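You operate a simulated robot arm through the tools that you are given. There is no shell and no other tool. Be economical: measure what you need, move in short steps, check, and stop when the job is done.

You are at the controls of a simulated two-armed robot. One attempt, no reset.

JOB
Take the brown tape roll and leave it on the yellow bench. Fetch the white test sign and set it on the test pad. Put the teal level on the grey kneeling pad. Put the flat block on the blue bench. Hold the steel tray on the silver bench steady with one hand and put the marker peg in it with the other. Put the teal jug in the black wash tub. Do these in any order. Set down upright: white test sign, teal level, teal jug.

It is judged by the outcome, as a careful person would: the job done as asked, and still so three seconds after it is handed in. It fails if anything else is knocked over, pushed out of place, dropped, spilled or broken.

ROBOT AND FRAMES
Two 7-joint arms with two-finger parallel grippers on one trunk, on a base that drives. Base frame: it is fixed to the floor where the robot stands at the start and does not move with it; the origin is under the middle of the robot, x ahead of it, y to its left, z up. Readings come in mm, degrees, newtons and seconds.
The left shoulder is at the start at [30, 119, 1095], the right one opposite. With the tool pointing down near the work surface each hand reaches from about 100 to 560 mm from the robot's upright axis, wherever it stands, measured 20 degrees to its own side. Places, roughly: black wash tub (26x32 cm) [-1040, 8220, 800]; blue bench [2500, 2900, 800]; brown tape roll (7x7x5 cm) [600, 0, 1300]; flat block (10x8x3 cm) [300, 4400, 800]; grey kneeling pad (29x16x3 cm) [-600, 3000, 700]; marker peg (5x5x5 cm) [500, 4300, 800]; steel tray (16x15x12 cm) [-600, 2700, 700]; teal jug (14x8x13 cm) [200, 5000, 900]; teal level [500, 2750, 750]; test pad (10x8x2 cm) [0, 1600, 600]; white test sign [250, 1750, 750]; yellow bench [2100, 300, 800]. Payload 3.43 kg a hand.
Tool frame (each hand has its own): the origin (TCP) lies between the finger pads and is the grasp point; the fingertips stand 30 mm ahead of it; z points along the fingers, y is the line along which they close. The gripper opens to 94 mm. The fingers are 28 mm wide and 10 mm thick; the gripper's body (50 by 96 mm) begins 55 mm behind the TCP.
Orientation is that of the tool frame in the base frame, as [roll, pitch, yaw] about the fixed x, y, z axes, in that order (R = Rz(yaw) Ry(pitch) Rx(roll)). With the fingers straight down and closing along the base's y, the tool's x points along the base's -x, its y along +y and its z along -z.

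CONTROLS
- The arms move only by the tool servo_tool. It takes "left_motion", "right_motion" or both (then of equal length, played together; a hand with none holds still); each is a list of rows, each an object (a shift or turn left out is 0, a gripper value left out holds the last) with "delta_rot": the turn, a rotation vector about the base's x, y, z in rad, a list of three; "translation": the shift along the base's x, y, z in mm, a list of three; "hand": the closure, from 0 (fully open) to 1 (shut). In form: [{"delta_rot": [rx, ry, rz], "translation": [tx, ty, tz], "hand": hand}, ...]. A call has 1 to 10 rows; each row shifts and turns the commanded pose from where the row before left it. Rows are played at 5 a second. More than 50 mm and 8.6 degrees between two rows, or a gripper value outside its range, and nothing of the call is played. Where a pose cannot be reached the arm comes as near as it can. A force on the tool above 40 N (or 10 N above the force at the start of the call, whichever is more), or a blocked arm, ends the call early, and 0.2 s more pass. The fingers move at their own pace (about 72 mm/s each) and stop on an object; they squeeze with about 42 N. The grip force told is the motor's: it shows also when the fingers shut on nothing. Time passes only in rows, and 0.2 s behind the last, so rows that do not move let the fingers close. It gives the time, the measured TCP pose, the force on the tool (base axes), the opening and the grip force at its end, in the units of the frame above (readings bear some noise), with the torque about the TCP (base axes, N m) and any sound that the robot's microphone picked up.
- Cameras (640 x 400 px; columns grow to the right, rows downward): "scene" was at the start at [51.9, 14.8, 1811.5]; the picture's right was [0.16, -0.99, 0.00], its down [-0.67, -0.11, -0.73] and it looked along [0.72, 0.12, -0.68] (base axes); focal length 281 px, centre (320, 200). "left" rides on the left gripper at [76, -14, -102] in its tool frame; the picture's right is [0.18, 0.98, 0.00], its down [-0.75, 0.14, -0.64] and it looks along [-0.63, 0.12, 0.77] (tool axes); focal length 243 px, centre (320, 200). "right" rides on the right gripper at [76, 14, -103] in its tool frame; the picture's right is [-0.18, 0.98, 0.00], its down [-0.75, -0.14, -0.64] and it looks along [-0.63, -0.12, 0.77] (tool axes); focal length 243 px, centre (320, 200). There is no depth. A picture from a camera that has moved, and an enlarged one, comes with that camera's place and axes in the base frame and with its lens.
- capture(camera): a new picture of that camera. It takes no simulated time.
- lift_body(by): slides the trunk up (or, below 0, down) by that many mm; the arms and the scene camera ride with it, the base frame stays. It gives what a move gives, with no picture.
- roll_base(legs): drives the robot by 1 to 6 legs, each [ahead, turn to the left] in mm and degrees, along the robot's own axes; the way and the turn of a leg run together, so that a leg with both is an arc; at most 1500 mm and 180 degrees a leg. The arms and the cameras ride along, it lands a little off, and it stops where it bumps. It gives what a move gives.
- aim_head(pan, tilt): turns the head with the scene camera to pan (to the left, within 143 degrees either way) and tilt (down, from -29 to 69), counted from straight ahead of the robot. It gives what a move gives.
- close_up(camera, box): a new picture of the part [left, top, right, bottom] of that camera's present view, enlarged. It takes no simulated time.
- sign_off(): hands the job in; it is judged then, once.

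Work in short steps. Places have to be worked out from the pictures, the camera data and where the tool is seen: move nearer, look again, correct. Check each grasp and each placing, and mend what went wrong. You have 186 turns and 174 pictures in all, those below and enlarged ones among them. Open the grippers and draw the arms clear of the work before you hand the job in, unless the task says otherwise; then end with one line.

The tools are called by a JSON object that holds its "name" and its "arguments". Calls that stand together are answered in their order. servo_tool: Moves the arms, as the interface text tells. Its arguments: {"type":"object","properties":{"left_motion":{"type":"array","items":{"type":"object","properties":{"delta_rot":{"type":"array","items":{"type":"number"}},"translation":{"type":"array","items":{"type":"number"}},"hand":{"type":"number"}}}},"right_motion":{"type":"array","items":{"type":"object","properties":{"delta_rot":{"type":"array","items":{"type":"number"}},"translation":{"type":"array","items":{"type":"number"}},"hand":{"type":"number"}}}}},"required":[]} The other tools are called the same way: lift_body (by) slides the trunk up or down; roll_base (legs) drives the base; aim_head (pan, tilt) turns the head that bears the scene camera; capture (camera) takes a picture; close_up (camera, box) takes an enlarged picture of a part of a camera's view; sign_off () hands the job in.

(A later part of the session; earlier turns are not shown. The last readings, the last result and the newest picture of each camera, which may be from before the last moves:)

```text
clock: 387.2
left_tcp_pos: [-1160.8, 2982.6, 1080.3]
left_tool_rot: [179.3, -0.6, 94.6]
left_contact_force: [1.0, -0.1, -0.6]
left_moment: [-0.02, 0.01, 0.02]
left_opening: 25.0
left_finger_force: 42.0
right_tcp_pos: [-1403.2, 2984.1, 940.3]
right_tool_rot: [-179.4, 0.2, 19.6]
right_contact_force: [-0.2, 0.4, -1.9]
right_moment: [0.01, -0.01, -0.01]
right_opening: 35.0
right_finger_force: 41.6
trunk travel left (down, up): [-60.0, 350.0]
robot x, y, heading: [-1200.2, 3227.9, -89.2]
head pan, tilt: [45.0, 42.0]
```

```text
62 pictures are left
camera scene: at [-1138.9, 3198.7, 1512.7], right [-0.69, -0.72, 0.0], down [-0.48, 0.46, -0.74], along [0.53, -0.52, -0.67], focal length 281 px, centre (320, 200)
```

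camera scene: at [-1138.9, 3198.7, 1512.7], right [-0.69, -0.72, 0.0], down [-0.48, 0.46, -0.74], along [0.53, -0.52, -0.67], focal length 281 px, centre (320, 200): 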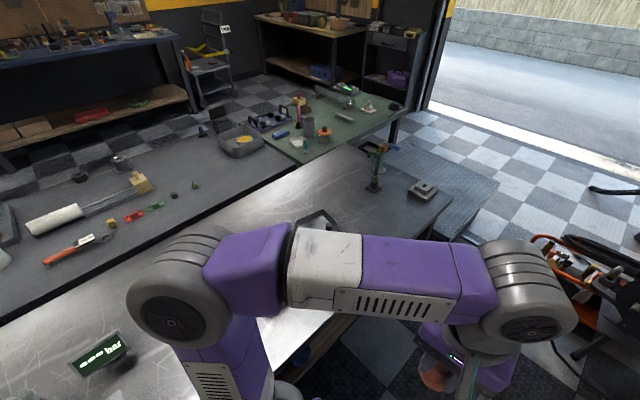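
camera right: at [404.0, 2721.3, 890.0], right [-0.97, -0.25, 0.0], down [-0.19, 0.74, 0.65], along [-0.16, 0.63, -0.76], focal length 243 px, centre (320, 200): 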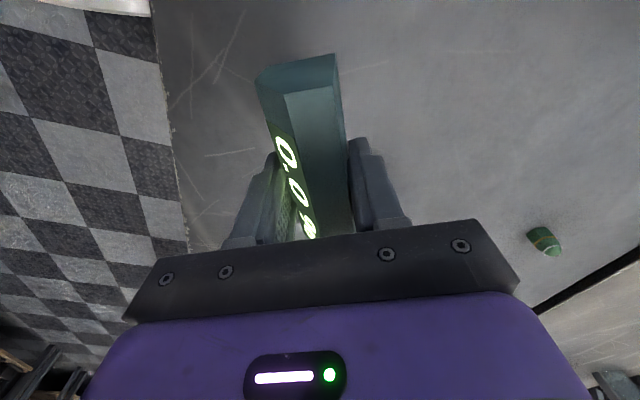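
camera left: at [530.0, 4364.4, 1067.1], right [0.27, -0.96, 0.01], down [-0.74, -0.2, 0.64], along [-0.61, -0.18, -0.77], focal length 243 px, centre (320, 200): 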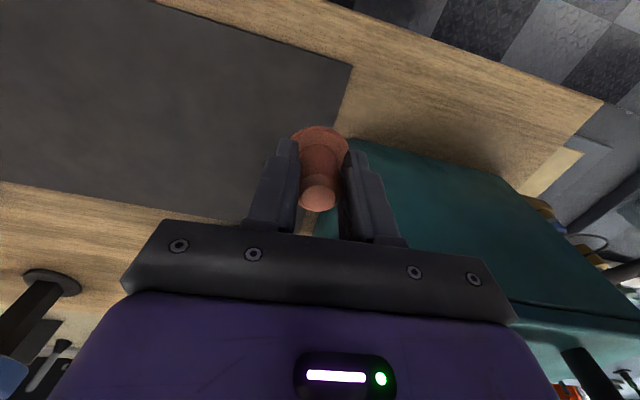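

Arrived beside the silver bench. Move 60 further, face +x and approach.

{"name": "roll_base", "arguments": {"legs": [[60, 0], [0, 89], [100, 0]]}}

{"name": "aim_head", "arguments": {"pan": -15, "tilt": 52}}

{"name": "capture", "arguments": {"camera": "scene"}}

{"name": "capture", "arguments": {"camera": "right"}}

```text
clock: 392.8
left_tcp_pos: [-855.4, 3207.6, 1079.1]
left_tool_rot: [179.2, -0.6, -175.3]
left_contact_force: [0.1, -0.2, -1.4]
left_moment: [0.0, 0.02, 0.0]
left_opening: 24.8
left_finger_force: 41.5
right_tcp_pos: [-855.2, 2964.4, 940.1]
right_tool_rot: [-179.3, 0.2, 109.7]
right_contact_force: [-0.3, 0.5, -0.8]
right_moment: [-0.02, 0.01, 0.0]
right_opening: 34.6
right_finger_force: 42.0
trunk travel left (down, up): [-60.0, 350.0]
robot x, y, heading: [-1096.3, 3165.5, 1.3]
head pan, tilt: [45.0, 42.0]
```

```text
clock: 394.1
left_tcp_pos: [-857.0, 3208.8, 1079.5]
left_tool_rot: [179.2, -0.5, -175.3]
left_contact_force: [-0.4, -0.2, -0.6]
left_moment: [-0.02, 0.0, -0.02]
left_opening: 24.7
left_finger_force: 42.4
right_tcp_pos: [-857.0, 2964.4, 939.9]
right_tool_rot: [-179.4, 0.2, 109.7]
right_contact_force: [0.7, -0.9, -1.1]
right_moment: [-0.03, -0.04, 0.03]
right_opening: 34.9
right_finger_force: 41.9
trunk travel left (down, up): [-60.0, 350.0]
robot x, y, heading: [-1099.4, 3165.8, 1.5]
head pan, tilt: [-15.0, 52.0]
```

```text
61 pictures are left
camera scene: at [-1055.3, 3151.5, 1498.8], right [-0.24, -0.97, 0.0], down [-0.77, 0.19, -0.62], along [0.6, -0.15, -0.79], focal length 281 px, centre (320, 200)
```

scene: 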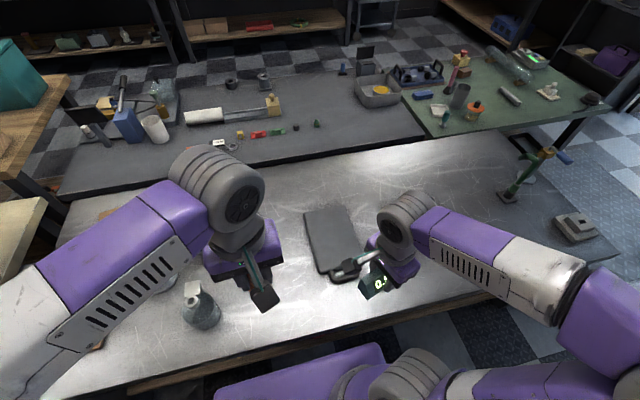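

```text
60 pictures are left
camera right: at [-867.6, 3041.0, 1043.4], right [0.99, 0.16, -0.01], down [0.13, -0.75, 0.65], along [0.09, -0.64, -0.76], focal length 243 px, centre (320, 200)
```

right: 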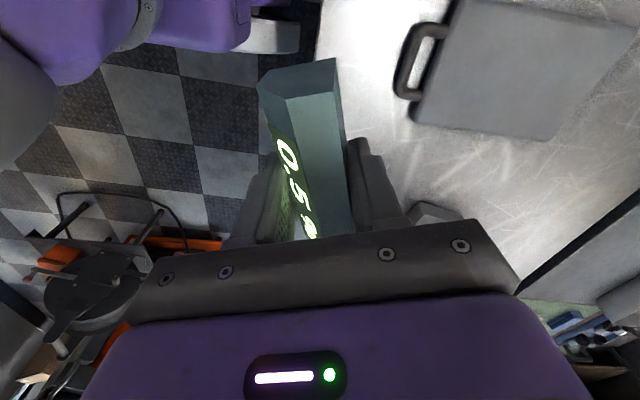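

Display reads 0.5 %, so it's held level. The pad is ≈ x −716…−474, y 2923…3066, top ≈ 680. Drive 50 closer, rotate the hand to yaw 180 and move over the pad centre.

{"name": "roll_base", "arguments": {"legs": [[50, 0]]}}

{"name": "servo_tool", "arguments": {"right_motion": [{"delta_rot": [0, 0, 0.136], "translation": [24, 3, 0]}, {"delta_rot": [0, 0, 0.136], "translation": [24, 3, 0]}, {"delta_rot": [0, 0, 0.136], "translation": [24, 3, 0]}, {"delta_rot": [0, 0, 0.136], "translation": [24, 3, 0]}, {"delta_rot": [0, 0, 0.136], "translation": [24, 3, 0]}, {"delta_rot": [0, 0, 0.136], "translation": [24, 3, 0]}, {"delta_rot": [0, 0, 0.136], "translation": [24, 3, 0]}, {"delta_rot": [0, 0, 0.136], "translation": [24, 3, 0]}, {"delta_rot": [0, 0, 0.136], "translation": [24, 4, 0]}]}}

{"name": "capture", "arguments": {"camera": "right"}}

```text
clock: 395.0
left_tcp_pos: [-805.0, 3207.9, 1079.2]
left_tool_rot: [179.3, -0.6, -175.0]
left_contact_force: [-0.5, 0.2, -0.7]
left_moment: [0.04, 0.04, 0.03]
left_opening: 24.6
left_finger_force: 41.8
right_tcp_pos: [-805.1, 2964.9, 940.0]
right_tool_rot: [-179.3, 0.2, 109.7]
right_contact_force: [-0.5, -0.4, -1.5]
right_moment: [0.0, 0.06, 0.03]
right_opening: 34.8
right_finger_force: 42.2
trunk travel left (down, up): [-60.0, 350.0]
robot x, y, heading: [-1046.3, 3170.4, 1.4]
head pan, tilt: [-15.0, 52.0]
```

```text
clock: 397.0
left_tcp_pos: [-805.5, 3207.4, 1080.1]
left_tool_rot: [179.3, -0.5, -175.2]
left_contact_force: [0.0, 0.0, -1.4]
left_moment: [-0.01, -0.03, 0.0]
left_opening: 24.7
left_finger_force: 41.9
right_tcp_pos: [-588.0, 2994.8, 943.2]
right_tool_rot: [-179.4, 0.1, 180.0]
right_contact_force: [-0.1, 0.6, -1.0]
right_moment: [0.01, 0.02, -0.02]
right_opening: 35.1
right_finger_force: 41.5
trunk travel left (down, up): [-60.0, 350.0]
robot x, y, heading: [-1047.2, 3170.8, 1.4]
head pan, tilt: [-15.0, 52.0]
```

```text
59 pictures are left
camera right: at [-664.3, 3011.0, 1045.2], right [0.18, 0.98, -0.01], down [0.75, -0.13, 0.64], along [0.63, -0.13, -0.76], focal length 243 px, centre (320, 200)
```

right: 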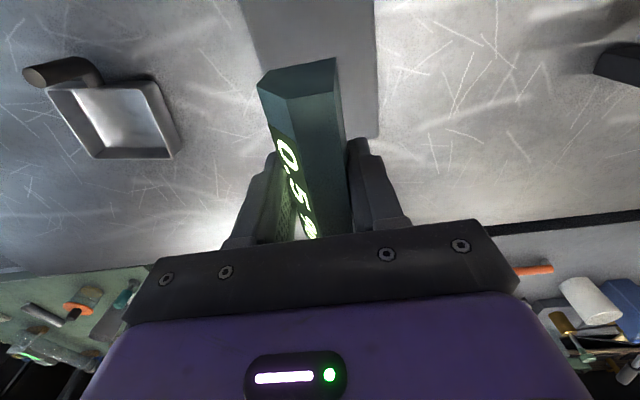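

Centred over the pad. Descend to ~722, then slowly until contact.

{"name": "servo_tool", "arguments": {"right_motion": [{"translation": [-4, 0, -45]}, {"translation": [0, 0, -45]}, {"translation": [0, 0, -45]}, {"translation": [0, 0, -45]}, {"translation": [0, 0, -25]}, {"translation": [0, 0, -10]}]}}

{"name": "capture", "arguments": {"camera": "right"}}

```text
clock: 398.4
left_tcp_pos: [-806.7, 3208.6, 1080.0]
left_tool_rot: [179.3, -0.6, -175.2]
left_contact_force: [0.3, -0.1, -0.9]
left_moment: [-0.02, -0.02, 0.03]
left_opening: 24.7
left_finger_force: 41.5
right_tcp_pos: [-593.8, 2994.5, 724.4]
right_tool_rot: [-179.4, 0.2, 179.8]
right_contact_force: [-0.5, -0.3, -1.0]
right_moment: [-0.01, 0.03, 0.02]
right_opening: 35.1
right_finger_force: 41.6
trunk travel left (down, up): [-60.0, 350.0]
robot x, y, heading: [-1047.7, 3170.9, 1.3]
head pan, tilt: [-15.0, 52.0]
```

```text
58 pictures are left
camera right: at [-670.4, 3008.8, 828.3], right [0.19, 0.98, -0.01], down [0.75, -0.14, 0.65], along [0.63, -0.13, -0.76], focal length 243 px, centre (320, 200)
```

right: 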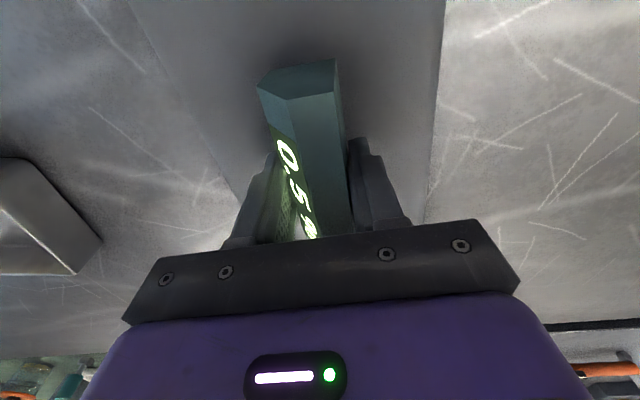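

{"name": "servo_tool", "arguments": {"right_motion": [{"translation": [0, 0, -4]}, {"translation": [0, 0, -4]}, {"translation": [0, 0, -3]}, {"translation": [0, 0, -3]}, {"translation": [0, 0, -2]}, {"translation": [0, 0, -2]}, {"translation": [0, 0, -2]}, {"translation": [0, 0, -2]}, {"translation": [0, 0, -2]}, {"translation": [0, 0, -2]}]}}

```text
clock: 400.4
left_tcp_pos: [-808.6, 3209.2, 1080.8]
left_tool_rot: [179.3, -0.4, -175.3]
left_contact_force: [0.1, 0.2, -0.7]
left_moment: [0.02, 0.0, 0.02]
left_opening: 24.8
left_finger_force: 42.0
right_tcp_pos: [-594.0, 2993.8, 706.8]
right_tool_rot: [-179.4, 0.4, 179.9]
right_contact_force: [-9.1, 1.0, 21.1]
right_moment: [-0.37, 0.27, -0.13]
right_opening: 35.2
right_finger_force: 41.6
trunk travel left (down, up): [-60.0, 350.0]
robot x, y, heading: [-1049.6, 3168.9, 1.2]
head pan, tilt: [-15.0, 52.0]
stopped in row 9 (right hand): the force on the tool passed its limit at 44 N (the readings are from after the stop); the commanded pose is now the measured one
```

Contact with the pad. Release and rise, then check.

{"name": "servo_tool", "arguments": {"right_motion": [{"translation": [0, 0, 1], "hand": 0.3}, {"hand": 0.2}, {"hand": 0.1}, {"translation": [0, 0, 15], "hand": 0}, {"translation": [0, 0, 40]}, {"translation": [0, 0, 45]}, {"translation": [0, 0, 45]}, {"translation": [0, 0, 45]}]}}

{"name": "capture", "arguments": {"camera": "right"}}

```text
clock: 402.2
left_tcp_pos: [-806.9, 3208.5, 1080.8]
left_tool_rot: [179.3, -0.5, -175.2]
left_contact_force: [0.2, -0.1, -0.7]
left_moment: [0.0, 0.01, 0.02]
left_opening: 25.0
left_finger_force: 42.1
right_tcp_pos: [-592.3, 2992.9, 899.2]
right_tool_rot: [-179.4, 0.3, 179.9]
right_contact_force: [0.2, 0.5, 1.1]
right_moment: [-0.02, -0.01, -0.01]
right_opening: 94.0
right_finger_force: 0.0
trunk travel left (down, up): [-60.0, 350.0]
robot x, y, heading: [-1042.9, 3167.6, 1.1]
head pan, tilt: [-15.0, 52.0]
```

```text
57 pictures are left
camera right: at [-669.5, 3007.7, 1001.6], right [0.19, 0.98, -0.01], down [0.75, -0.14, 0.65], along [0.63, -0.13, -0.76], focal length 243 px, centre (320, 200)
```

right: 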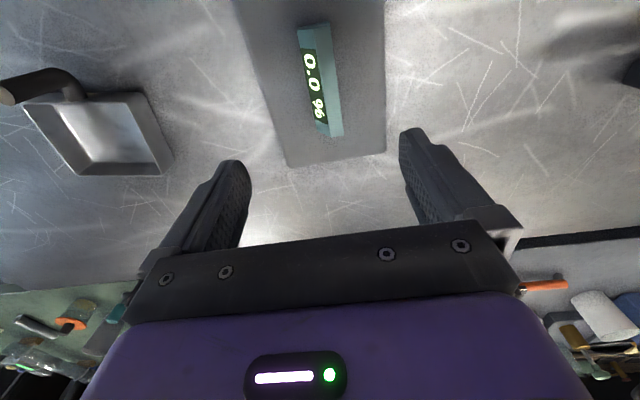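

Level rests on the pad at 0.0. Now shift the robot south to be in front of the steel tray (≈[-586,2701]).

{"name": "servo_tool", "arguments": {"right_motion": [{"translation": [-40, 0, 30]}, {"translation": [-45, 0, 20]}, {"translation": [-45, 0, 20]}]}}

{"name": "roll_base", "arguments": {"legs": [[-150, 0], [0, -91], [420, 0], [0, 90], [130, 0]]}}

{"name": "aim_head", "arguments": {"pan": 0, "tilt": 55}}

{"name": "capture", "arguments": {"camera": "scene"}}

```text
clock: 403.0
left_tcp_pos: [-807.7, 3208.8, 1079.2]
left_tool_rot: [179.4, -0.4, -175.3]
left_contact_force: [-0.3, -0.5, -0.9]
left_moment: [-0.01, -0.02, 0.01]
left_opening: 25.0
left_finger_force: 41.9
right_tcp_pos: [-722.7, 2993.0, 965.3]
right_tool_rot: [-179.3, 0.4, 179.9]
right_contact_force: [-0.6, 0.2, 0.2]
right_moment: [0.02, -0.03, 0.03]
right_opening: 94.1
right_finger_force: 0.1
trunk travel left (down, up): [-60.0, 350.0]
robot x, y, heading: [-1049.7, 3171.4, 1.3]
head pan, tilt: [-15.0, 52.0]
```

```text
clock: 415.1
left_tcp_pos: [-817.0, 2799.4, 1080.1]
left_tool_rot: [179.3, -0.5, -173.3]
left_contact_force: [0.8, -0.3, -1.2]
left_moment: [0.01, 0.02, 0.0]
left_opening: 24.7
left_finger_force: 42.2
right_tcp_pos: [-723.3, 2586.4, 964.7]
right_tool_rot: [-179.4, 0.3, -178.1]
right_contact_force: [-0.1, -1.1, 0.5]
right_moment: [0.02, 0.04, -0.01]
right_opening: 94.0
right_finger_force: 0.1
trunk travel left (down, up): [-60.0, 350.0]
robot x, y, heading: [-1059.5, 2752.9, 3.2]
head pan, tilt: [-15.0, 52.0]
```

```text
clock: 415.9
left_tcp_pos: [-816.9, 2798.9, 1080.0]
left_tool_rot: [179.3, -0.5, -173.3]
left_contact_force: [-0.2, 0.7, -0.4]
left_moment: [-0.01, 0.02, 0.0]
left_opening: 24.9
left_finger_force: 42.0
right_tcp_pos: [-724.1, 2586.7, 965.0]
right_tool_rot: [-179.4, 0.3, -178.2]
right_contact_force: [-0.3, -0.1, -0.3]
right_moment: [0.0, 0.0, 0.0]
right_opening: 93.7
right_finger_force: 0.1
trunk travel left (down, up): [-60.0, 350.0]
robot x, y, heading: [-1057.7, 2756.1, 3.4]
head pan, tilt: [0.0, 55.0]
```

```text
56 pictures are left
camera scene: at [-1014.8, 2755.3, 1495.0], right [0.06, -1.0, 0.0], down [-0.82, -0.05, -0.57], along [0.57, 0.03, -0.82], focal length 281 px, centre (320, 200)
```

scene: 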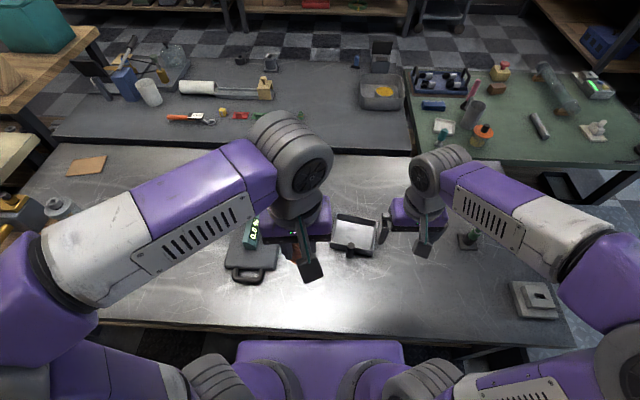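

{"name": "close_up", "arguments": {"camera": "scene", "box": [280, 180, 440, 290]}}

{"name": "capture", "arguments": {"camera": "right"}}

```text
3.64 times, centred on (360, 235) of scene
camera zoom: at [-1014.8, 2755.3, 1495.0], right [0.06, -1.0, 0.0], down [-0.82, -0.05, -0.57], along [0.57, 0.03, -0.82], focal length 1021 px, centre (174, 73)
```

zoom: 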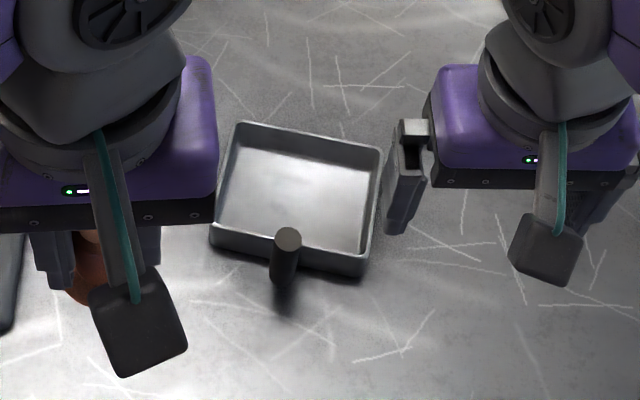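

```text
54 pictures are left
camera right: at [-801.4, 2599.0, 1067.9], right [0.15, 0.99, -0.01], down [0.75, -0.11, 0.65], along [0.64, -0.11, -0.76], focal length 243 px, centre (320, 200)
```

right: 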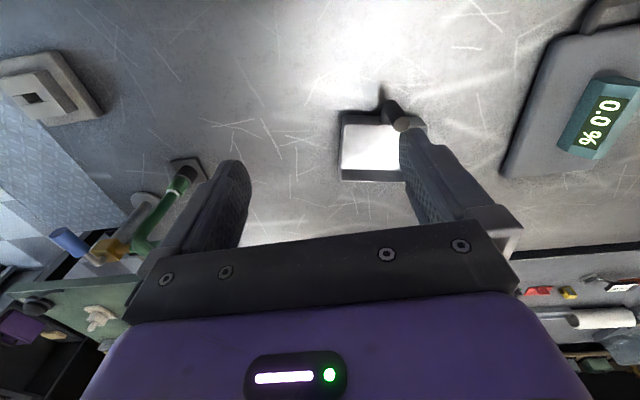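

The tray is a shallow pan with an upright post handle (top ≈ [-655,2682,755]) on the robot side. Plan: right hand holds the post (tilted), left lowers the peg into the pan at ≈[-560,2695]. First shift the base ~65 mm south.

{"name": "roll_base", "arguments": {"legs": [[-200, 0], [0, -20], [205, 0], [0, 17]]}}

{"name": "servo_tool", "arguments": {"right_motion": [{"delta_rot": [0, -0.145, 0], "translation": [10, 30, 0]}, {"delta_rot": [0, -0.145, 0], "translation": [10, 30, 0]}, {"delta_rot": [0, -0.145, 0], "translation": [10, 30, 0]}], "left_motion": [{"delta_rot": [0, 0, -0.14]}, {"delta_rot": [0, 0, -0.14]}, {"delta_rot": [0, 0, -0.14]}]}}

{"name": "capture", "arguments": {"camera": "right"}}

```text
clock: 420.7
left_tcp_pos: [-825.0, 2717.2, 1079.5]
left_tool_rot: [179.3, -0.5, -176.5]
left_contact_force: [-0.4, -0.4, -0.1]
left_moment: [-0.01, 0.01, -0.01]
left_opening: 24.6
left_finger_force: 41.9
right_tcp_pos: [-745.3, 2501.3, 964.5]
right_tool_rot: [-179.4, 0.3, 178.7]
right_contact_force: [0.3, -0.3, 0.3]
right_moment: [-0.01, 0.0, 0.01]
right_opening: 94.0
right_finger_force: 0.2
trunk travel left (down, up): [-60.0, 350.0]
robot x, y, heading: [-1067.1, 2684.2, 0.2]
head pan, tilt: [0.0, 55.0]
```

```text
clock: 421.5
left_tcp_pos: [-824.8, 2716.8, 1079.0]
left_tool_rot: [179.4, -0.4, 159.3]
left_contact_force: [0.2, 0.2, -1.1]
left_moment: [-0.03, 0.02, 0.0]
left_opening: 24.9
left_finger_force: 42.2
right_tcp_pos: [-714.9, 2589.3, 964.2]
right_tool_rot: [179.9, 25.3, 178.6]
right_contact_force: [-0.4, 0.7, 0.0]
right_moment: [-0.02, 0.02, 0.0]
right_opening: 94.2
right_finger_force: 0.1
trunk travel left (down, up): [-60.0, 350.0]
robot x, y, heading: [-1070.4, 2682.0, 0.3]
head pan, tilt: [0.0, 55.0]
```

```text
53 pictures are left
camera right: at [-827.2, 2606.4, 1025.3], right [0.19, 0.98, 0.08], down [0.4, -0.15, 0.9], along [0.9, -0.14, -0.42], focal length 243 px, centre (320, 200)
```

right: 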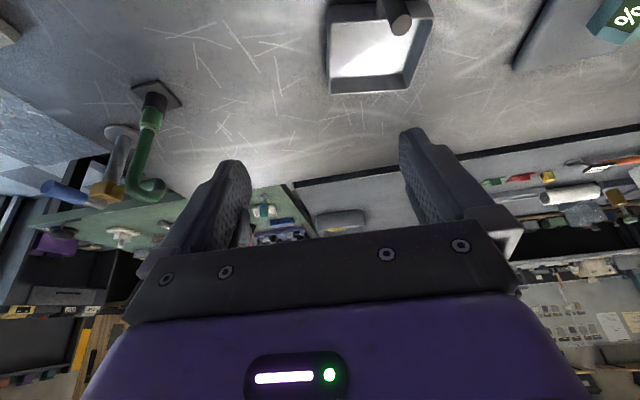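

Post top confirmed at [-655,2681,755]. Move the left hand out to the left/forward first (continuing its yaw), then bring the right to the pre-grasp point.

{"name": "servo_tool", "arguments": {"left_motion": [{"delta_rot": [0, 0, -0.14], "translation": [15, 30, 0]}, {"delta_rot": [0, 0, -0.14], "translation": [20, 30, 0]}, {"delta_rot": [0, 0, -0.14], "translation": [25, 30, 0]}, {"delta_rot": [0, 0, -0.14], "translation": [30, 25, 0]}, {"delta_rot": [0, 0, -0.14], "translation": [30, 20, 0]}, {"delta_rot": [0, 0, -0.14], "translation": [30, 10, 0]}, {"delta_rot": [0, 0, -0.14], "translation": [30, 0, 0]}, {"delta_rot": [0, 0, -0.14], "translation": [20, 0, 0]}]}}

{"name": "servo_tool", "arguments": {"right_motion": [{"translation": [5, 30, -30]}, {"translation": [5, 30, -35]}, {"translation": [5, 25, -40]}, {"translation": [6, 8, -40]}]}}

{"name": "capture", "arguments": {"camera": "right"}}

{"name": "capture", "arguments": {"camera": "scene"}}

```text
clock: 423.3
left_tcp_pos: [-622.5, 2863.4, 1077.4]
left_tool_rot: [179.3, -0.5, 95.1]
left_contact_force: [-0.2, -0.3, -1.0]
left_moment: [-0.01, -0.01, 0.0]
left_opening: 24.9
left_finger_force: 41.2
right_tcp_pos: [-713.3, 2588.5, 963.9]
right_tool_rot: [179.8, 25.2, 178.5]
right_contact_force: [0.5, 0.2, -1.0]
right_moment: [-0.01, 0.0, -0.02]
right_opening: 94.2
right_finger_force: 0.1
trunk travel left (down, up): [-60.0, 350.0]
robot x, y, heading: [-1067.6, 2682.1, 0.0]
head pan, tilt: [0.0, 55.0]
```

```text
clock: 424.3
left_tcp_pos: [-622.2, 2863.1, 1077.7]
left_tool_rot: [179.3, -0.4, 95.3]
left_contact_force: [0.2, 1.4, -0.5]
left_moment: [0.01, -0.01, -0.01]
left_opening: 24.9
left_finger_force: 41.5
right_tcp_pos: [-694.2, 2682.1, 816.0]
right_tool_rot: [180.0, 25.2, 178.5]
right_contact_force: [0.5, 0.6, 0.0]
right_moment: [0.0, 0.02, -0.02]
right_opening: 93.8
right_finger_force: 0.0
trunk travel left (down, up): [-60.0, 350.0]
robot x, y, heading: [-1068.0, 2682.2, -0.1]
head pan, tilt: [0.0, 55.0]
```

```text
52 pictures are left
camera right: at [-806.3, 2697.7, 877.7], right [0.19, 0.98, 0.08], down [0.4, -0.15, 0.9], along [0.89, -0.14, -0.42], focal length 243 px, centre (320, 200)
```

right: 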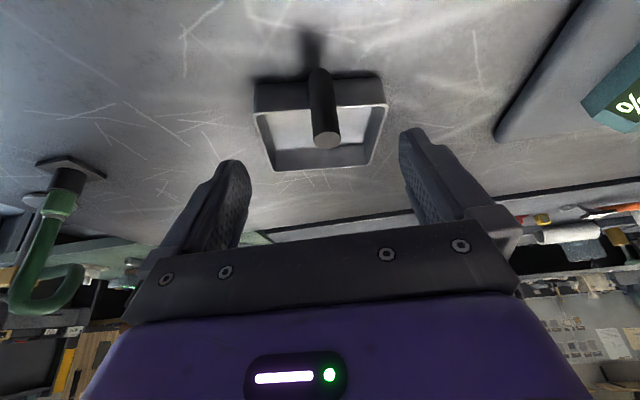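

```text
51 pictures are left
camera scene: at [-1025.5, 2684.9, 1494.9], right [0.0, -1.0, 0.0], down [-0.82, 0.0, -0.57], along [0.57, 0.0, -0.82], focal length 281 px, centre (320, 200)
```

scene: 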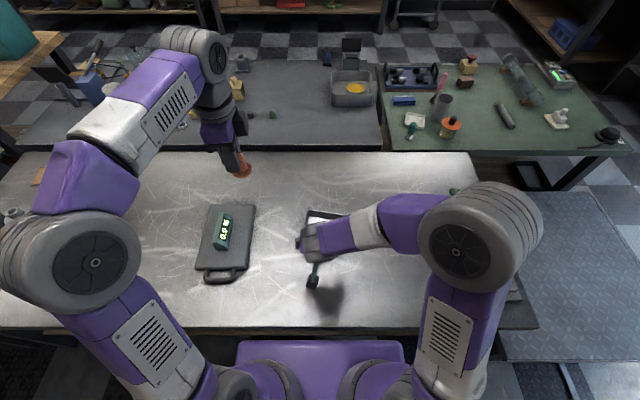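

Aligned with the post. Advance along the tool axis and close on it.

{"name": "servo_tool", "arguments": {"right_motion": [{"translation": [18, 0, -37]}, {"translation": [16, 0, -33]}, {"translation": [5, 0, -10]}, {"hand": 1}, {"hand": 1}, {"hand": 1}, {"hand": 1}]}}

{"name": "capture", "arguments": {"camera": "right"}}

{"name": "close_up", "arguments": {"camera": "scene", "box": [200, 140, 400, 300]}}

```text
clock: 425.9
left_tcp_pos: [-622.5, 2863.9, 1077.7]
left_tool_rot: [179.2, -0.5, 95.2]
left_contact_force: [-0.3, -0.4, -0.9]
left_moment: [-0.01, 0.0, 0.0]
left_opening: 24.8
left_finger_force: 42.1
right_tcp_pos: [-655.8, 2680.5, 738.5]
right_tool_rot: [179.9, 25.2, 178.5]
right_contact_force: [-0.2, 0.9, -1.1]
right_moment: [0.03, -0.05, 0.05]
right_opening: 24.7
right_finger_force: 42.0
trunk travel left (down, up): [-60.0, 350.0]
robot x, y, heading: [-1070.7, 2682.1, 0.3]
head pan, tilt: [0.0, 55.0]
```

```text
50 pictures are left
camera right: at [-768.2, 2697.1, 800.5], right [0.19, 0.98, 0.08], down [0.4, -0.15, 0.9], along [0.89, -0.14, -0.42], focal length 243 px, centre (320, 200)
```

right: 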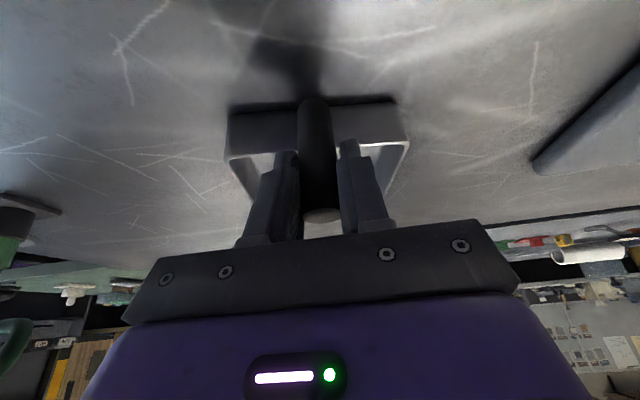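

```text
2.50 times, centred on (300, 220) of scene
camera zoom: at [-1026.0, 2684.5, 1494.9], right [0.0, -1.0, 0.0], down [-0.82, 0.0, -0.57], along [0.57, 0.0, -0.82], focal length 702 px, centre (370, 150)
```

zoom: 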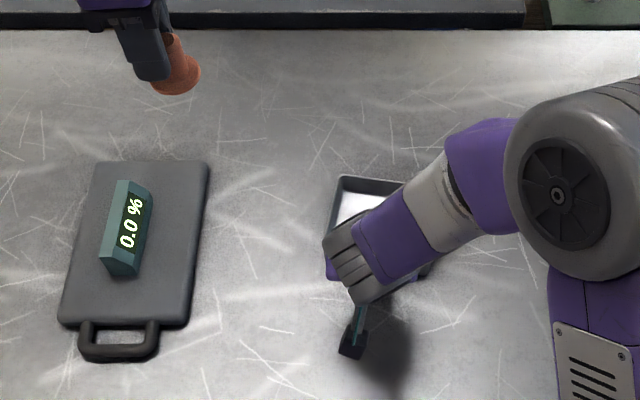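

Tray post held firmly. Bring the left hand over the pan at z≈900 and view.

{"name": "servo_tool", "arguments": {"left_motion": [{"translation": [15, -30, -20]}, {"translation": [15, -30, -25]}, {"translation": [12, -30, -30]}, {"translation": [10, -30, -30]}, {"translation": [10, -26, -30]}, {"translation": [0, -20, -30]}]}}

{"name": "capture", "arguments": {"camera": "left"}}

{"name": "close_up", "arguments": {"camera": "scene", "box": [200, 140, 400, 300]}}

```text
clock: 427.3
left_tcp_pos: [-562.6, 2697.4, 912.5]
left_tool_rot: [179.2, -0.5, 95.2]
left_contact_force: [-0.7, 0.8, -0.5]
left_moment: [0.01, 0.04, 0.0]
left_opening: 24.9
left_finger_force: 41.9
right_tcp_pos: [-655.0, 2680.0, 740.3]
right_tool_rot: [-180.0, 25.2, 178.4]
right_contact_force: [0.1, 0.5, 0.6]
right_moment: [0.05, 0.05, -0.06]
right_opening: 24.8
right_finger_force: 41.8
trunk travel left (down, up): [-60.0, 350.0]
robot x, y, heading: [-1068.9, 2683.3, 0.0]
head pan, tilt: [0.0, 55.0]
```

```text
48 pictures are left
camera left: at [-584.7, 2772.0, 1016.1], right [0.96, 0.27, 0.01], down [0.2, -0.74, 0.64], along [0.18, -0.61, -0.77], focal length 243 px, centre (320, 200)
```

left: 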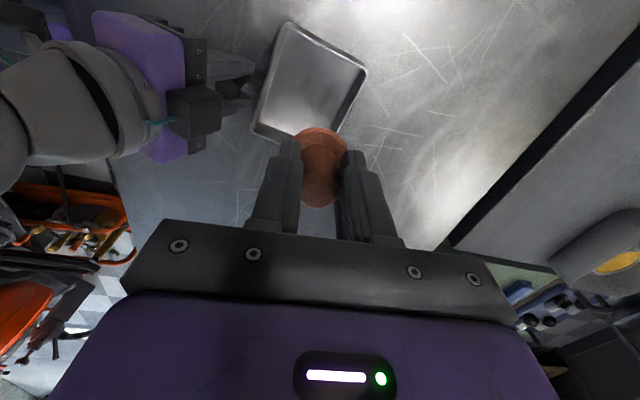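

```text
2.50 times, centred on (300, 220) of scene
camera zoom: at [-1025.8, 2684.3, 1494.9], right [0.0, -1.0, 0.0], down [-0.82, 0.0, -0.57], along [0.57, 0.0, -0.82], focal length 702 px, centre (370, 150)
```

zoom: 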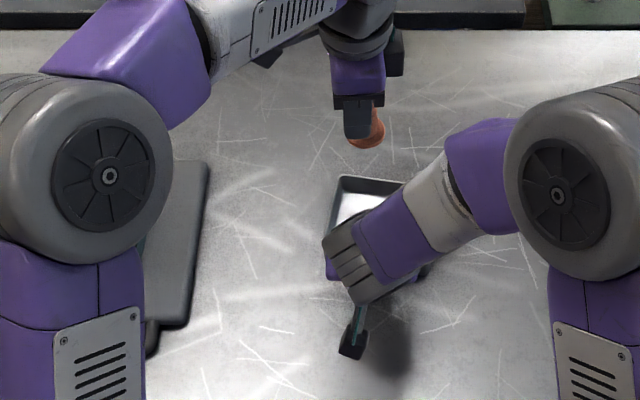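

Pan centre ≈ [-572,2664]. Move the peg to [-565,2670] and descend to ~740.

{"name": "servo_tool", "arguments": {"left_motion": [{"translation": [-2, -26, -35]}, {"translation": [0, 0, -45]}, {"translation": [0, 0, -45]}, {"translation": [0, 0, -40]}]}}

{"name": "capture", "arguments": {"camera": "left"}}

{"name": "capture", "arguments": {"camera": "right"}}

```text
clock: 428.3
left_tcp_pos: [-563.2, 2671.8, 746.9]
left_tool_rot: [179.3, -0.4, 95.3]
left_contact_force: [-0.6, -0.2, -0.2]
left_moment: [-0.01, 0.0, 0.0]
left_opening: 24.9
left_finger_force: 41.3
right_tcp_pos: [-656.1, 2680.7, 739.6]
right_tool_rot: [179.9, 25.2, 178.3]
right_contact_force: [0.2, 0.8, 0.9]
right_moment: [0.06, -0.04, -0.01]
right_opening: 24.6
right_finger_force: 41.3
trunk travel left (down, up): [-60.0, 350.0]
robot x, y, heading: [-1068.6, 2682.3, -0.0]
head pan, tilt: [0.0, 55.0]
```

```text
46 pictures are left
camera left: at [-586.0, 2745.4, 849.7], right [0.96, 0.27, 0.01], down [0.2, -0.74, 0.64], along [0.18, -0.61, -0.77], focal length 243 px, centre (320, 200)
```

left: 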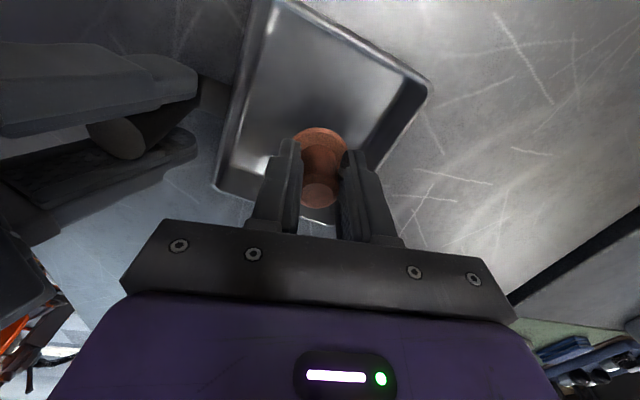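

```text
45 pictures are left
camera right: at [-768.0, 2697.1, 800.6], right [0.19, 0.98, 0.08], down [0.4, -0.15, 0.9], along [0.89, -0.14, -0.42], focal length 243 px, centre (320, 200)
```

right: 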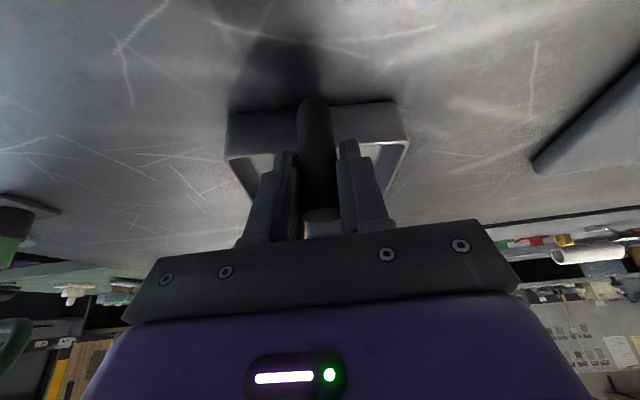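

Peg is over the pan interior. Lower slowly to contact.

{"name": "servo_tool", "arguments": {"left_motion": [{"translation": [-2, 0, -25]}, {"translation": [0, 0, -15]}, {"translation": [0, 0, -4]}, {"translation": [0, 0, -3]}, {"translation": [0, 0, -3]}, {"translation": [0, 0, -2]}, {"translation": [0, 0, -2]}, {"translation": [0, 0, -2]}]}}

```text
clock: 429.8
left_tcp_pos: [-566.4, 2668.6, 701.0]
left_tool_rot: [179.0, -0.3, 95.3]
left_contact_force: [-2.5, 2.4, 8.5]
left_moment: [-0.04, 0.23, -0.06]
left_opening: 24.8
left_finger_force: 42.4
right_tcp_pos: [-656.3, 2680.5, 739.6]
right_tool_rot: [-180.0, 25.3, 178.4]
right_contact_force: [-0.8, -0.1, 4.1]
right_moment: [0.04, 0.04, 0.0]
right_opening: 24.7
right_finger_force: 41.6
trunk travel left (down, up): [-60.0, 350.0]
robot x, y, heading: [-1065.6, 2682.8, 0.1]
head pan, tilt: [0.0, 55.0]
stopped in row 7 (left hand): the force on the tool passed its limit at 44 N (the readings are from after the stop); the commanded pose is now the measured one
```

Peg on the pan floor. Open the left hand partly and rise.

{"name": "servo_tool", "arguments": {"left_motion": [{"translation": [0, 0, 1], "hand": 0.6}, {"hand": 0.55}, {"hand": 0.55}, {"translation": [0, 0, 15]}, {"translation": [0, 0, 30]}, {"translation": [0, 0, 45]}, {"translation": [0, 0, 45]}, {"translation": [0, 0, 45]}]}}

{"name": "capture", "arguments": {"camera": "left"}}

```text
clock: 431.6
left_tcp_pos: [-561.8, 2669.8, 883.5]
left_tool_rot: [179.0, -0.4, 95.2]
left_contact_force: [0.0, 0.5, 0.8]
left_moment: [-0.01, 0.02, 0.0]
left_opening: 42.4
left_finger_force: 0.0
right_tcp_pos: [-655.9, 2678.7, 738.8]
right_tool_rot: [179.9, 25.4, 178.3]
right_contact_force: [-1.7, 0.8, 10.9]
right_moment: [-0.09, -0.06, -0.02]
right_opening: 24.4
right_finger_force: 41.9
trunk travel left (down, up): [-60.0, 350.0]
robot x, y, heading: [-1067.3, 2682.2, 0.3]
head pan, tilt: [0.0, 55.0]
```

```text
44 pictures are left
camera left: at [-584.3, 2743.1, 985.2], right [0.96, 0.27, 0.02], down [0.2, -0.74, 0.64], along [0.19, -0.61, -0.77], focal length 243 px, centre (320, 200)
```

left: 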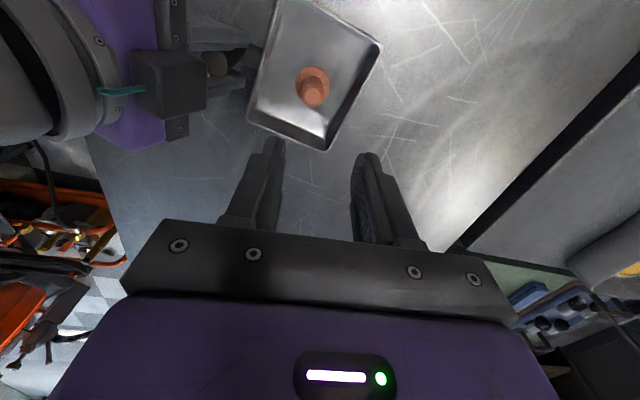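

Peg stands in the pan. Move the left away, then release the post and back the right hand out along its axis.

{"name": "servo_tool", "arguments": {"left_motion": [{"translation": [0, 20, 40]}, {"translation": [-10, 40, 20]}, {"translation": [-20, 40, 20]}, {"translation": [-30, 30, 20]}, {"translation": [-30, 20, 20]}, {"translation": [-30, 0, 10]}, {"translation": [-30, 0, 0]}, {"translation": [-30, 0, 0]}]}}

{"name": "servo_tool", "arguments": {"right_motion": [{"hand": 0.4}, {"hand": 0.3}, {"hand": 0.2}, {"translation": [-10, 0, 20]}, {"translation": [-16, 0, 34]}, {"translation": [-20, 0, 42]}, {"translation": [-20, 0, 42]}, {"translation": [-20, -20, 35]}]}}

{"name": "capture", "arguments": {"camera": "scene"}}

```text
clock: 433.4
left_tcp_pos: [-745.7, 2818.7, 1012.3]
left_tool_rot: [179.0, -0.3, 95.4]
left_contact_force: [0.3, 0.1, 0.0]
left_moment: [0.01, -0.03, 0.0]
left_opening: 42.2
left_finger_force: 0.1
right_tcp_pos: [-656.2, 2679.0, 739.2]
right_tool_rot: [180.0, 25.2, 178.4]
right_contact_force: [-1.8, 1.9, 14.1]
right_moment: [-0.11, -0.11, 0.01]
right_opening: 24.5
right_finger_force: 41.9
trunk travel left (down, up): [-60.0, 350.0]
robot x, y, heading: [-1069.9, 2683.5, -0.1]
head pan, tilt: [0.0, 55.0]
```

```text
clock: 435.2
left_tcp_pos: [-746.1, 2817.1, 1013.2]
left_tool_rot: [179.0, -0.3, 95.3]
left_contact_force: [-0.3, -0.6, -0.8]
left_moment: [0.01, -0.02, -0.01]
left_opening: 42.4
left_finger_force: 0.0
right_tcp_pos: [-742.1, 2659.5, 908.5]
right_tool_rot: [180.0, 25.3, 178.3]
right_contact_force: [-0.4, -0.7, -0.2]
right_moment: [0.01, -0.01, 0.0]
right_opening: 75.1
right_finger_force: 0.1
trunk travel left (down, up): [-60.0, 350.0]
robot x, y, heading: [-1067.8, 2684.8, 0.1]
head pan, tilt: [0.0, 55.0]
```

```text
43 pictures are left
camera scene: at [-1026.8, 2683.8, 1495.0], right [0.0, -1.0, 0.0], down [-0.82, 0.0, -0.57], along [0.57, 0.0, -0.82], focal length 281 px, centre (320, 200)
```

scene: 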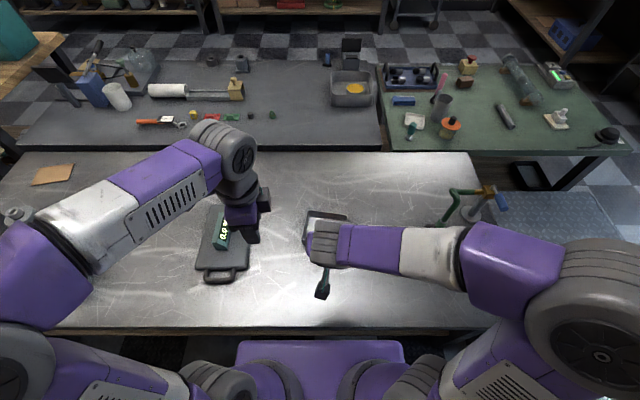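

Tray task done. Now go back via the north aisle to the teal jug on the wooden bench's right side.

{"name": "roll_base", "arguments": {"legs": [[-135, 0], [0, 90], [1500, 0], [1500, 0], [650, 0], [0, -30]]}}

{"name": "servo_tool", "arguments": {"right_motion": [{"hand": 0}]}}

```text
clock: 458.7
left_tcp_pos: [-1066.9, 6608.3, 1012.9]
left_tool_rot: [179.0, -0.3, 154.5]
left_contact_force: [-0.3, -0.1, -0.8]
left_moment: [0.02, 0.01, 0.04]
left_opening: 42.1
left_finger_force: 0.0
right_tcp_pos: [-929.8, 6530.9, 908.1]
right_tool_rot: [-180.0, 25.2, -122.4]
right_contact_force: [-0.7, 0.3, -0.6]
right_moment: [-0.01, 0.0, -0.02]
right_opening: 75.2
right_finger_force: 0.0
trunk travel left (down, up): [-60.0, 350.0]
robot x, y, heading: [-1117.4, 6261.4, 59.1]
head pan, tilt: [0.0, 55.0]
```

```text
clock: 459.1
left_tcp_pos: [-1066.8, 6608.3, 1013.0]
left_tool_rot: [179.0, -0.4, 154.5]
left_contact_force: [-0.3, -0.9, -0.1]
left_moment: [0.01, 0.01, 0.01]
left_opening: 42.4
left_finger_force: 0.1
right_tcp_pos: [-929.4, 6531.0, 908.9]
right_tool_rot: [-180.0, 25.3, -122.4]
right_contact_force: [0.6, 0.8, 0.3]
right_moment: [0.03, 0.02, 0.01]
right_opening: 93.9
right_finger_force: 0.0
trunk travel left (down, up): [-60.0, 350.0]
robot x, y, heading: [-1114.7, 6263.7, 59.2]
head pan, tilt: [0.0, 55.0]
```

{"name": "roll_base", "arguments": {"legs": [[960, 0], [0, -59], [1500, 0], [420, 0], [0, -90], [1000, 0]]}}

{"name": "roll_base", "arguments": {"legs": [[1080, 0], [0, -90], [300, 0]]}}

{"name": "aim_head", "arguments": {"pan": 0, "tilt": 48}}

{"name": "capture", "arguments": {"camera": "scene"}}

```text
clock: 484.5
left_tcp_pos: [1516.7, 5833.8, 1010.8]
left_tool_rot: [179.0, -0.3, 9.1]
left_contact_force: [-0.3, -0.5, 0.9]
left_moment: [0.02, 0.04, 0.03]
left_opening: 42.0
left_finger_force: 0.1
right_tcp_pos: [1360.9, 5818.9, 907.7]
right_tool_rot: [-180.0, 25.2, 92.2]
right_contact_force: [-1.0, 0.1, 0.3]
right_moment: [-0.02, 0.01, -0.01]
right_opening: 93.7
right_finger_force: 0.1
trunk travel left (down, up): [-60.0, 350.0]
robot x, y, heading: [1362.1, 6148.1, -85.9]
head pan, tilt: [0.0, 55.0]
```

```text
clock: 495.6
left_tcp_pos: [821.5, 4898.5, 1011.8]
left_tool_rot: [179.0, -0.4, -81.6]
left_contact_force: [-0.4, -0.1, 0.5]
left_moment: [0.01, -0.01, 0.01]
left_opening: 42.2
left_finger_force: 0.1
right_tcp_pos: [808.0, 5055.0, 908.7]
right_tool_rot: [-180.0, 25.2, 1.5]
right_contact_force: [0.3, 0.4, 0.5]
right_moment: [-0.01, -0.02, -0.02]
right_opening: 93.9
right_finger_force: 0.1
trunk travel left (down, up): [-60.0, 350.0]
robot x, y, heading: [1136.5, 5053.5, -176.9]
head pan, tilt: [0.0, 55.0]
```

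```text
clock: 496.3
left_tcp_pos: [820.5, 4898.2, 1011.9]
left_tool_rot: [179.0, -0.3, -81.6]
left_contact_force: [-0.5, -0.8, 0.4]
left_moment: [0.01, -0.02, 0.0]
left_opening: 42.5
left_finger_force: 0.0
right_tcp_pos: [809.2, 5056.3, 908.3]
right_tool_rot: [179.9, 25.2, 1.4]
right_contact_force: [0.3, -0.2, -0.4]
right_moment: [-0.02, -0.02, 0.0]
right_opening: 94.3
right_finger_force: 0.0
trunk travel left (down, up): [-60.0, 350.0]
robot x, y, heading: [1136.1, 5052.5, -176.9]
head pan, tilt: [0.0, 48.0]
```

```text
42 pictures are left
camera scene: at [1088.1, 5049.3, 1504.1], right [-0.05, 1.0, 0.0], down [0.74, 0.04, -0.67], along [-0.67, -0.04, -0.74], focal length 281 px, centre (320, 200)
```

scene: 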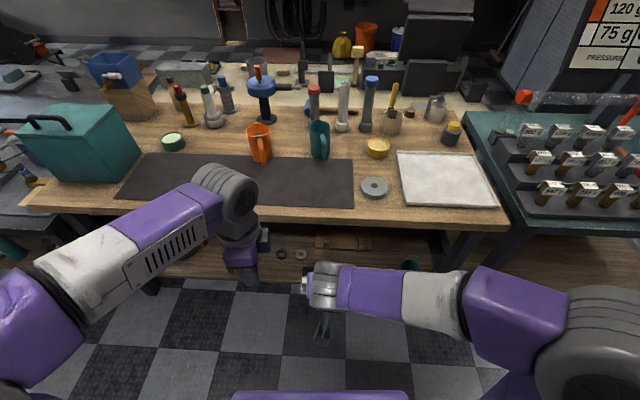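

Zoom on the jug.

{"name": "close_up", "arguments": {"camera": "scene", "box": [260, 90, 400, 200]}}

{"name": "servo_tool", "arguments": {"right_motion": [{"delta_rot": [0, -0.146, 0], "translation": [0, 10, 40]}, {"delta_rot": [0, -0.146, 0], "translation": [0, 10, 40]}, {"delta_rot": [0, -0.146, 0], "translation": [0, 10, 40]}], "left_motion": [{"translation": [15, -30, 30]}, {"translation": [15, -30, 30]}, {"translation": [15, -30, 30]}]}}

```text
3.64 times, centred on (330, 145) of scene
camera zoom: at [1088.1, 5049.3, 1504.1], right [-0.05, 1.0, 0.0], down [0.74, 0.04, -0.67], along [-0.67, -0.04, -0.74], focal length 1021 px, centre (284, 400)
```

zoom: 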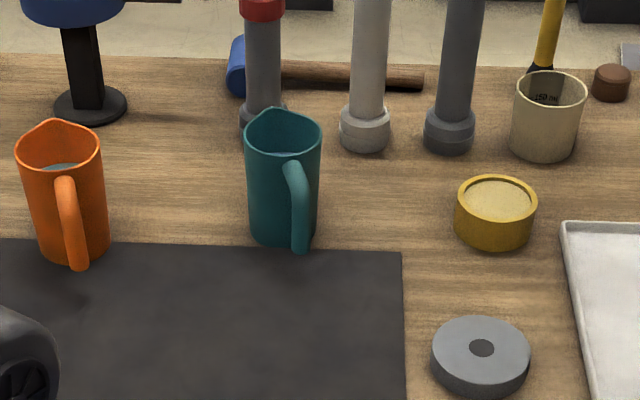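

```text
clock: 497.1
left_tcp_pos: [868.8, 4807.6, 1101.3]
left_tool_rot: [179.0, -0.2, -81.6]
left_contact_force: [0.2, -0.3, -0.1]
left_moment: [0.01, 0.0, 0.05]
left_opening: 42.4
left_finger_force: 0.1
right_tcp_pos: [811.0, 5083.0, 1027.0]
right_tool_rot: [179.3, 0.0, 1.3]
right_contact_force: [-0.7, -0.9, 0.4]
right_moment: [-0.02, 0.0, 0.01]
right_opening: 94.2
right_finger_force: 0.2
trunk travel left (down, up): [-60.0, 350.0]
robot x, y, heading: [1135.8, 5046.2, -176.7]
head pan, tilt: [0.0, 48.0]
```

Rim centre ≈ [196,4997,925]; handle faces me. I'll grip the body with the right hand closing along y. Reposition the base so that the jug is slightly to the right.

{"name": "roll_base", "arguments": {"legs": [[0, 17], [405, 0], [0, -20]]}}

{"name": "aim_head", "arguments": {"pan": -8, "tilt": 55}}

{"name": "capture", "arguments": {"camera": "scene"}}

{"name": "capture", "arguments": {"camera": "right"}}

```text
clock: 501.6
left_tcp_pos: [485.8, 4687.8, 1100.5]
left_tool_rot: [179.0, -0.2, -84.7]
left_contact_force: [0.8, 0.2, 0.1]
left_moment: [-0.03, 0.0, -0.01]
left_opening: 42.2
left_finger_force: 0.1
right_tcp_pos: [443.0, 4969.6, 1026.5]
right_tool_rot: [179.3, 0.1, -1.9]
right_contact_force: [0.0, -0.4, -0.2]
right_moment: [0.05, -0.01, -0.03]
right_opening: 94.1
right_finger_force: 0.1
trunk travel left (down, up): [-60.0, 350.0]
robot x, y, heading: [768.1, 4917.1, -179.9]
head pan, tilt: [0.0, 48.0]
```

```text
clock: 502.3
left_tcp_pos: [486.1, 4687.5, 1099.3]
left_tool_rot: [179.0, -0.3, -84.7]
left_contact_force: [-1.1, 1.1, 1.4]
left_moment: [0.0, 0.02, 0.01]
left_opening: 42.4
left_finger_force: 0.2
right_tcp_pos: [442.9, 4967.4, 1026.0]
right_tool_rot: [179.3, 0.1, -1.8]
right_contact_force: [0.1, 0.3, -0.1]
right_moment: [0.02, -0.02, 0.02]
right_opening: 94.1
right_finger_force: 0.0
trunk travel left (down, up): [-60.0, 350.0]
robot x, y, heading: [765.7, 4914.9, -179.8]
head pan, tilt: [-8.0, 55.0]
```

```text
40 pictures are left
camera scene: at [725.3, 4927.5, 1495.0], right [0.14, 0.99, 0.0], down [0.81, -0.11, -0.57], along [-0.57, 0.08, -0.82], focal length 281 px, centre (320, 200)
```

scene: 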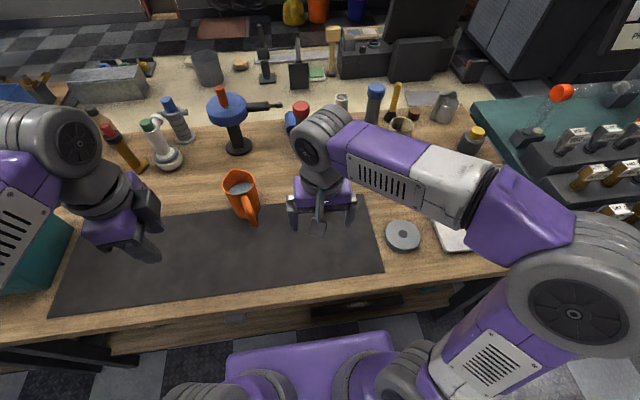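

```text
39 pictures are left
camera right: at [518.0, 4952.2, 1129.8], right [-0.21, -0.98, 0.01], down [-0.75, 0.17, 0.64], along [-0.63, 0.13, -0.77], focal length 243 px, centre (320, 200)
```

right: 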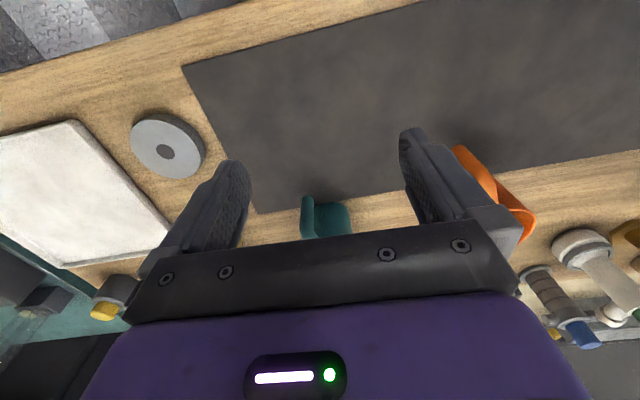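

Move the right hand closer over the jug, staying high.

{"name": "servo_tool", "arguments": {"right_motion": [{"translation": [-40, 6, 10]}, {"translation": [-40, 6, 10]}, {"translation": [-40, 6, 0]}, {"translation": [-40, 5, 0]}, {"translation": [-20, 5, 0]}]}}

{"name": "capture", "arguments": {"camera": "right"}}

```text
clock: 503.5
left_tcp_pos: [484.6, 4689.4, 1099.6]
left_tool_rot: [179.0, -0.3, -84.7]
left_contact_force: [-0.4, 0.2, 0.8]
left_moment: [0.0, -0.04, 0.03]
left_opening: 42.5
left_finger_force: 0.1
right_tcp_pos: [262.9, 4994.9, 1048.2]
right_tool_rot: [179.5, 0.1, -1.7]
right_contact_force: [-0.4, 0.0, -1.1]
right_moment: [-0.01, 0.01, 0.0]
right_opening: 94.1
right_finger_force: 0.0
trunk travel left (down, up): [-60.0, 350.0]
robot x, y, heading: [766.4, 4914.1, -180.1]
head pan, tilt: [-8.0, 55.0]
```

```text
38 pictures are left
camera right: at [338.0, 4979.0, 1150.8], right [-0.21, -0.98, 0.01], down [-0.75, 0.17, 0.64], along [-0.63, 0.13, -0.77], focal length 243 px, centre (320, 200)
```

right: 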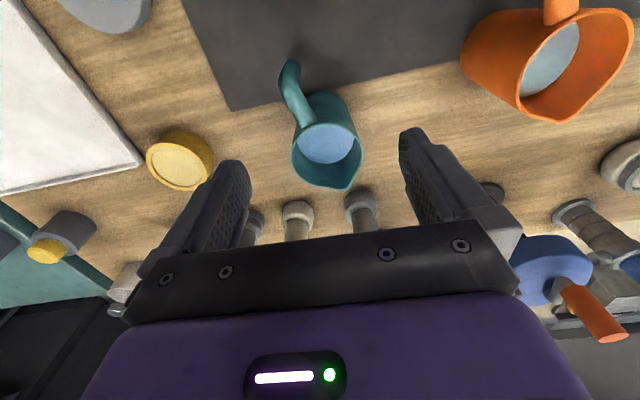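

The jug holds water, so keep it upright and gentle. Rim centre ≈ [206,4997]. Align (yaw +0.2) and descend to 968.

{"name": "servo_tool", "arguments": {"right_motion": [{"translation": [-20, 0, 0], "delta_rot": [0, 0, 0.1]}, {"translation": [-20, 1, 0], "delta_rot": [0, 0, 0.1]}, {"translation": [-16, 1, -10]}, {"translation": [0, 0, -35]}, {"translation": [0, 0, -35]}]}}

{"name": "capture", "arguments": {"camera": "right"}}

```text
clock: 504.7
left_tcp_pos: [484.2, 4688.1, 1100.1]
left_tool_rot: [179.0, -0.3, -84.8]
left_contact_force: [1.5, 0.2, 0.5]
left_moment: [0.0, -0.01, 0.0]
left_opening: 42.4
left_finger_force: 0.1
right_tcp_pos: [206.6, 4996.4, 964.9]
right_tool_rot: [179.4, 0.1, 9.8]
right_contact_force: [0.1, -0.4, 0.1]
right_moment: [0.01, -0.02, -0.02]
right_opening: 94.0
right_finger_force: 0.0
trunk travel left (down, up): [-60.0, 350.0]
robot x, y, heading: [766.6, 4921.5, -180.0]
head pan, tilt: [-8.0, 55.0]
```

```text
37 pictures are left
camera right: at [283.9, 4995.7, 1067.9], right [-0.02, -1.0, 0.01], down [-0.77, 0.02, 0.64], along [-0.64, 0.0, -0.77], focal length 243 px, centre (320, 200)
```

right: 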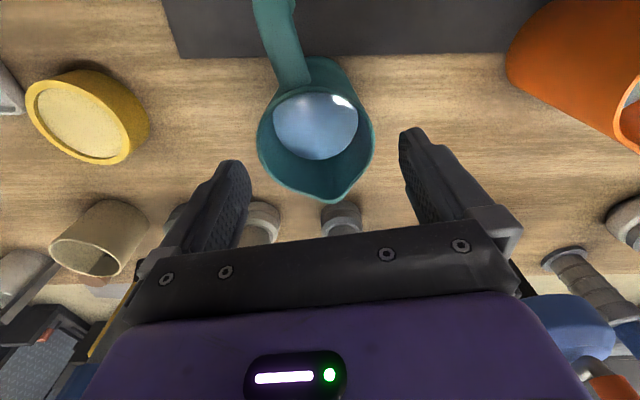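

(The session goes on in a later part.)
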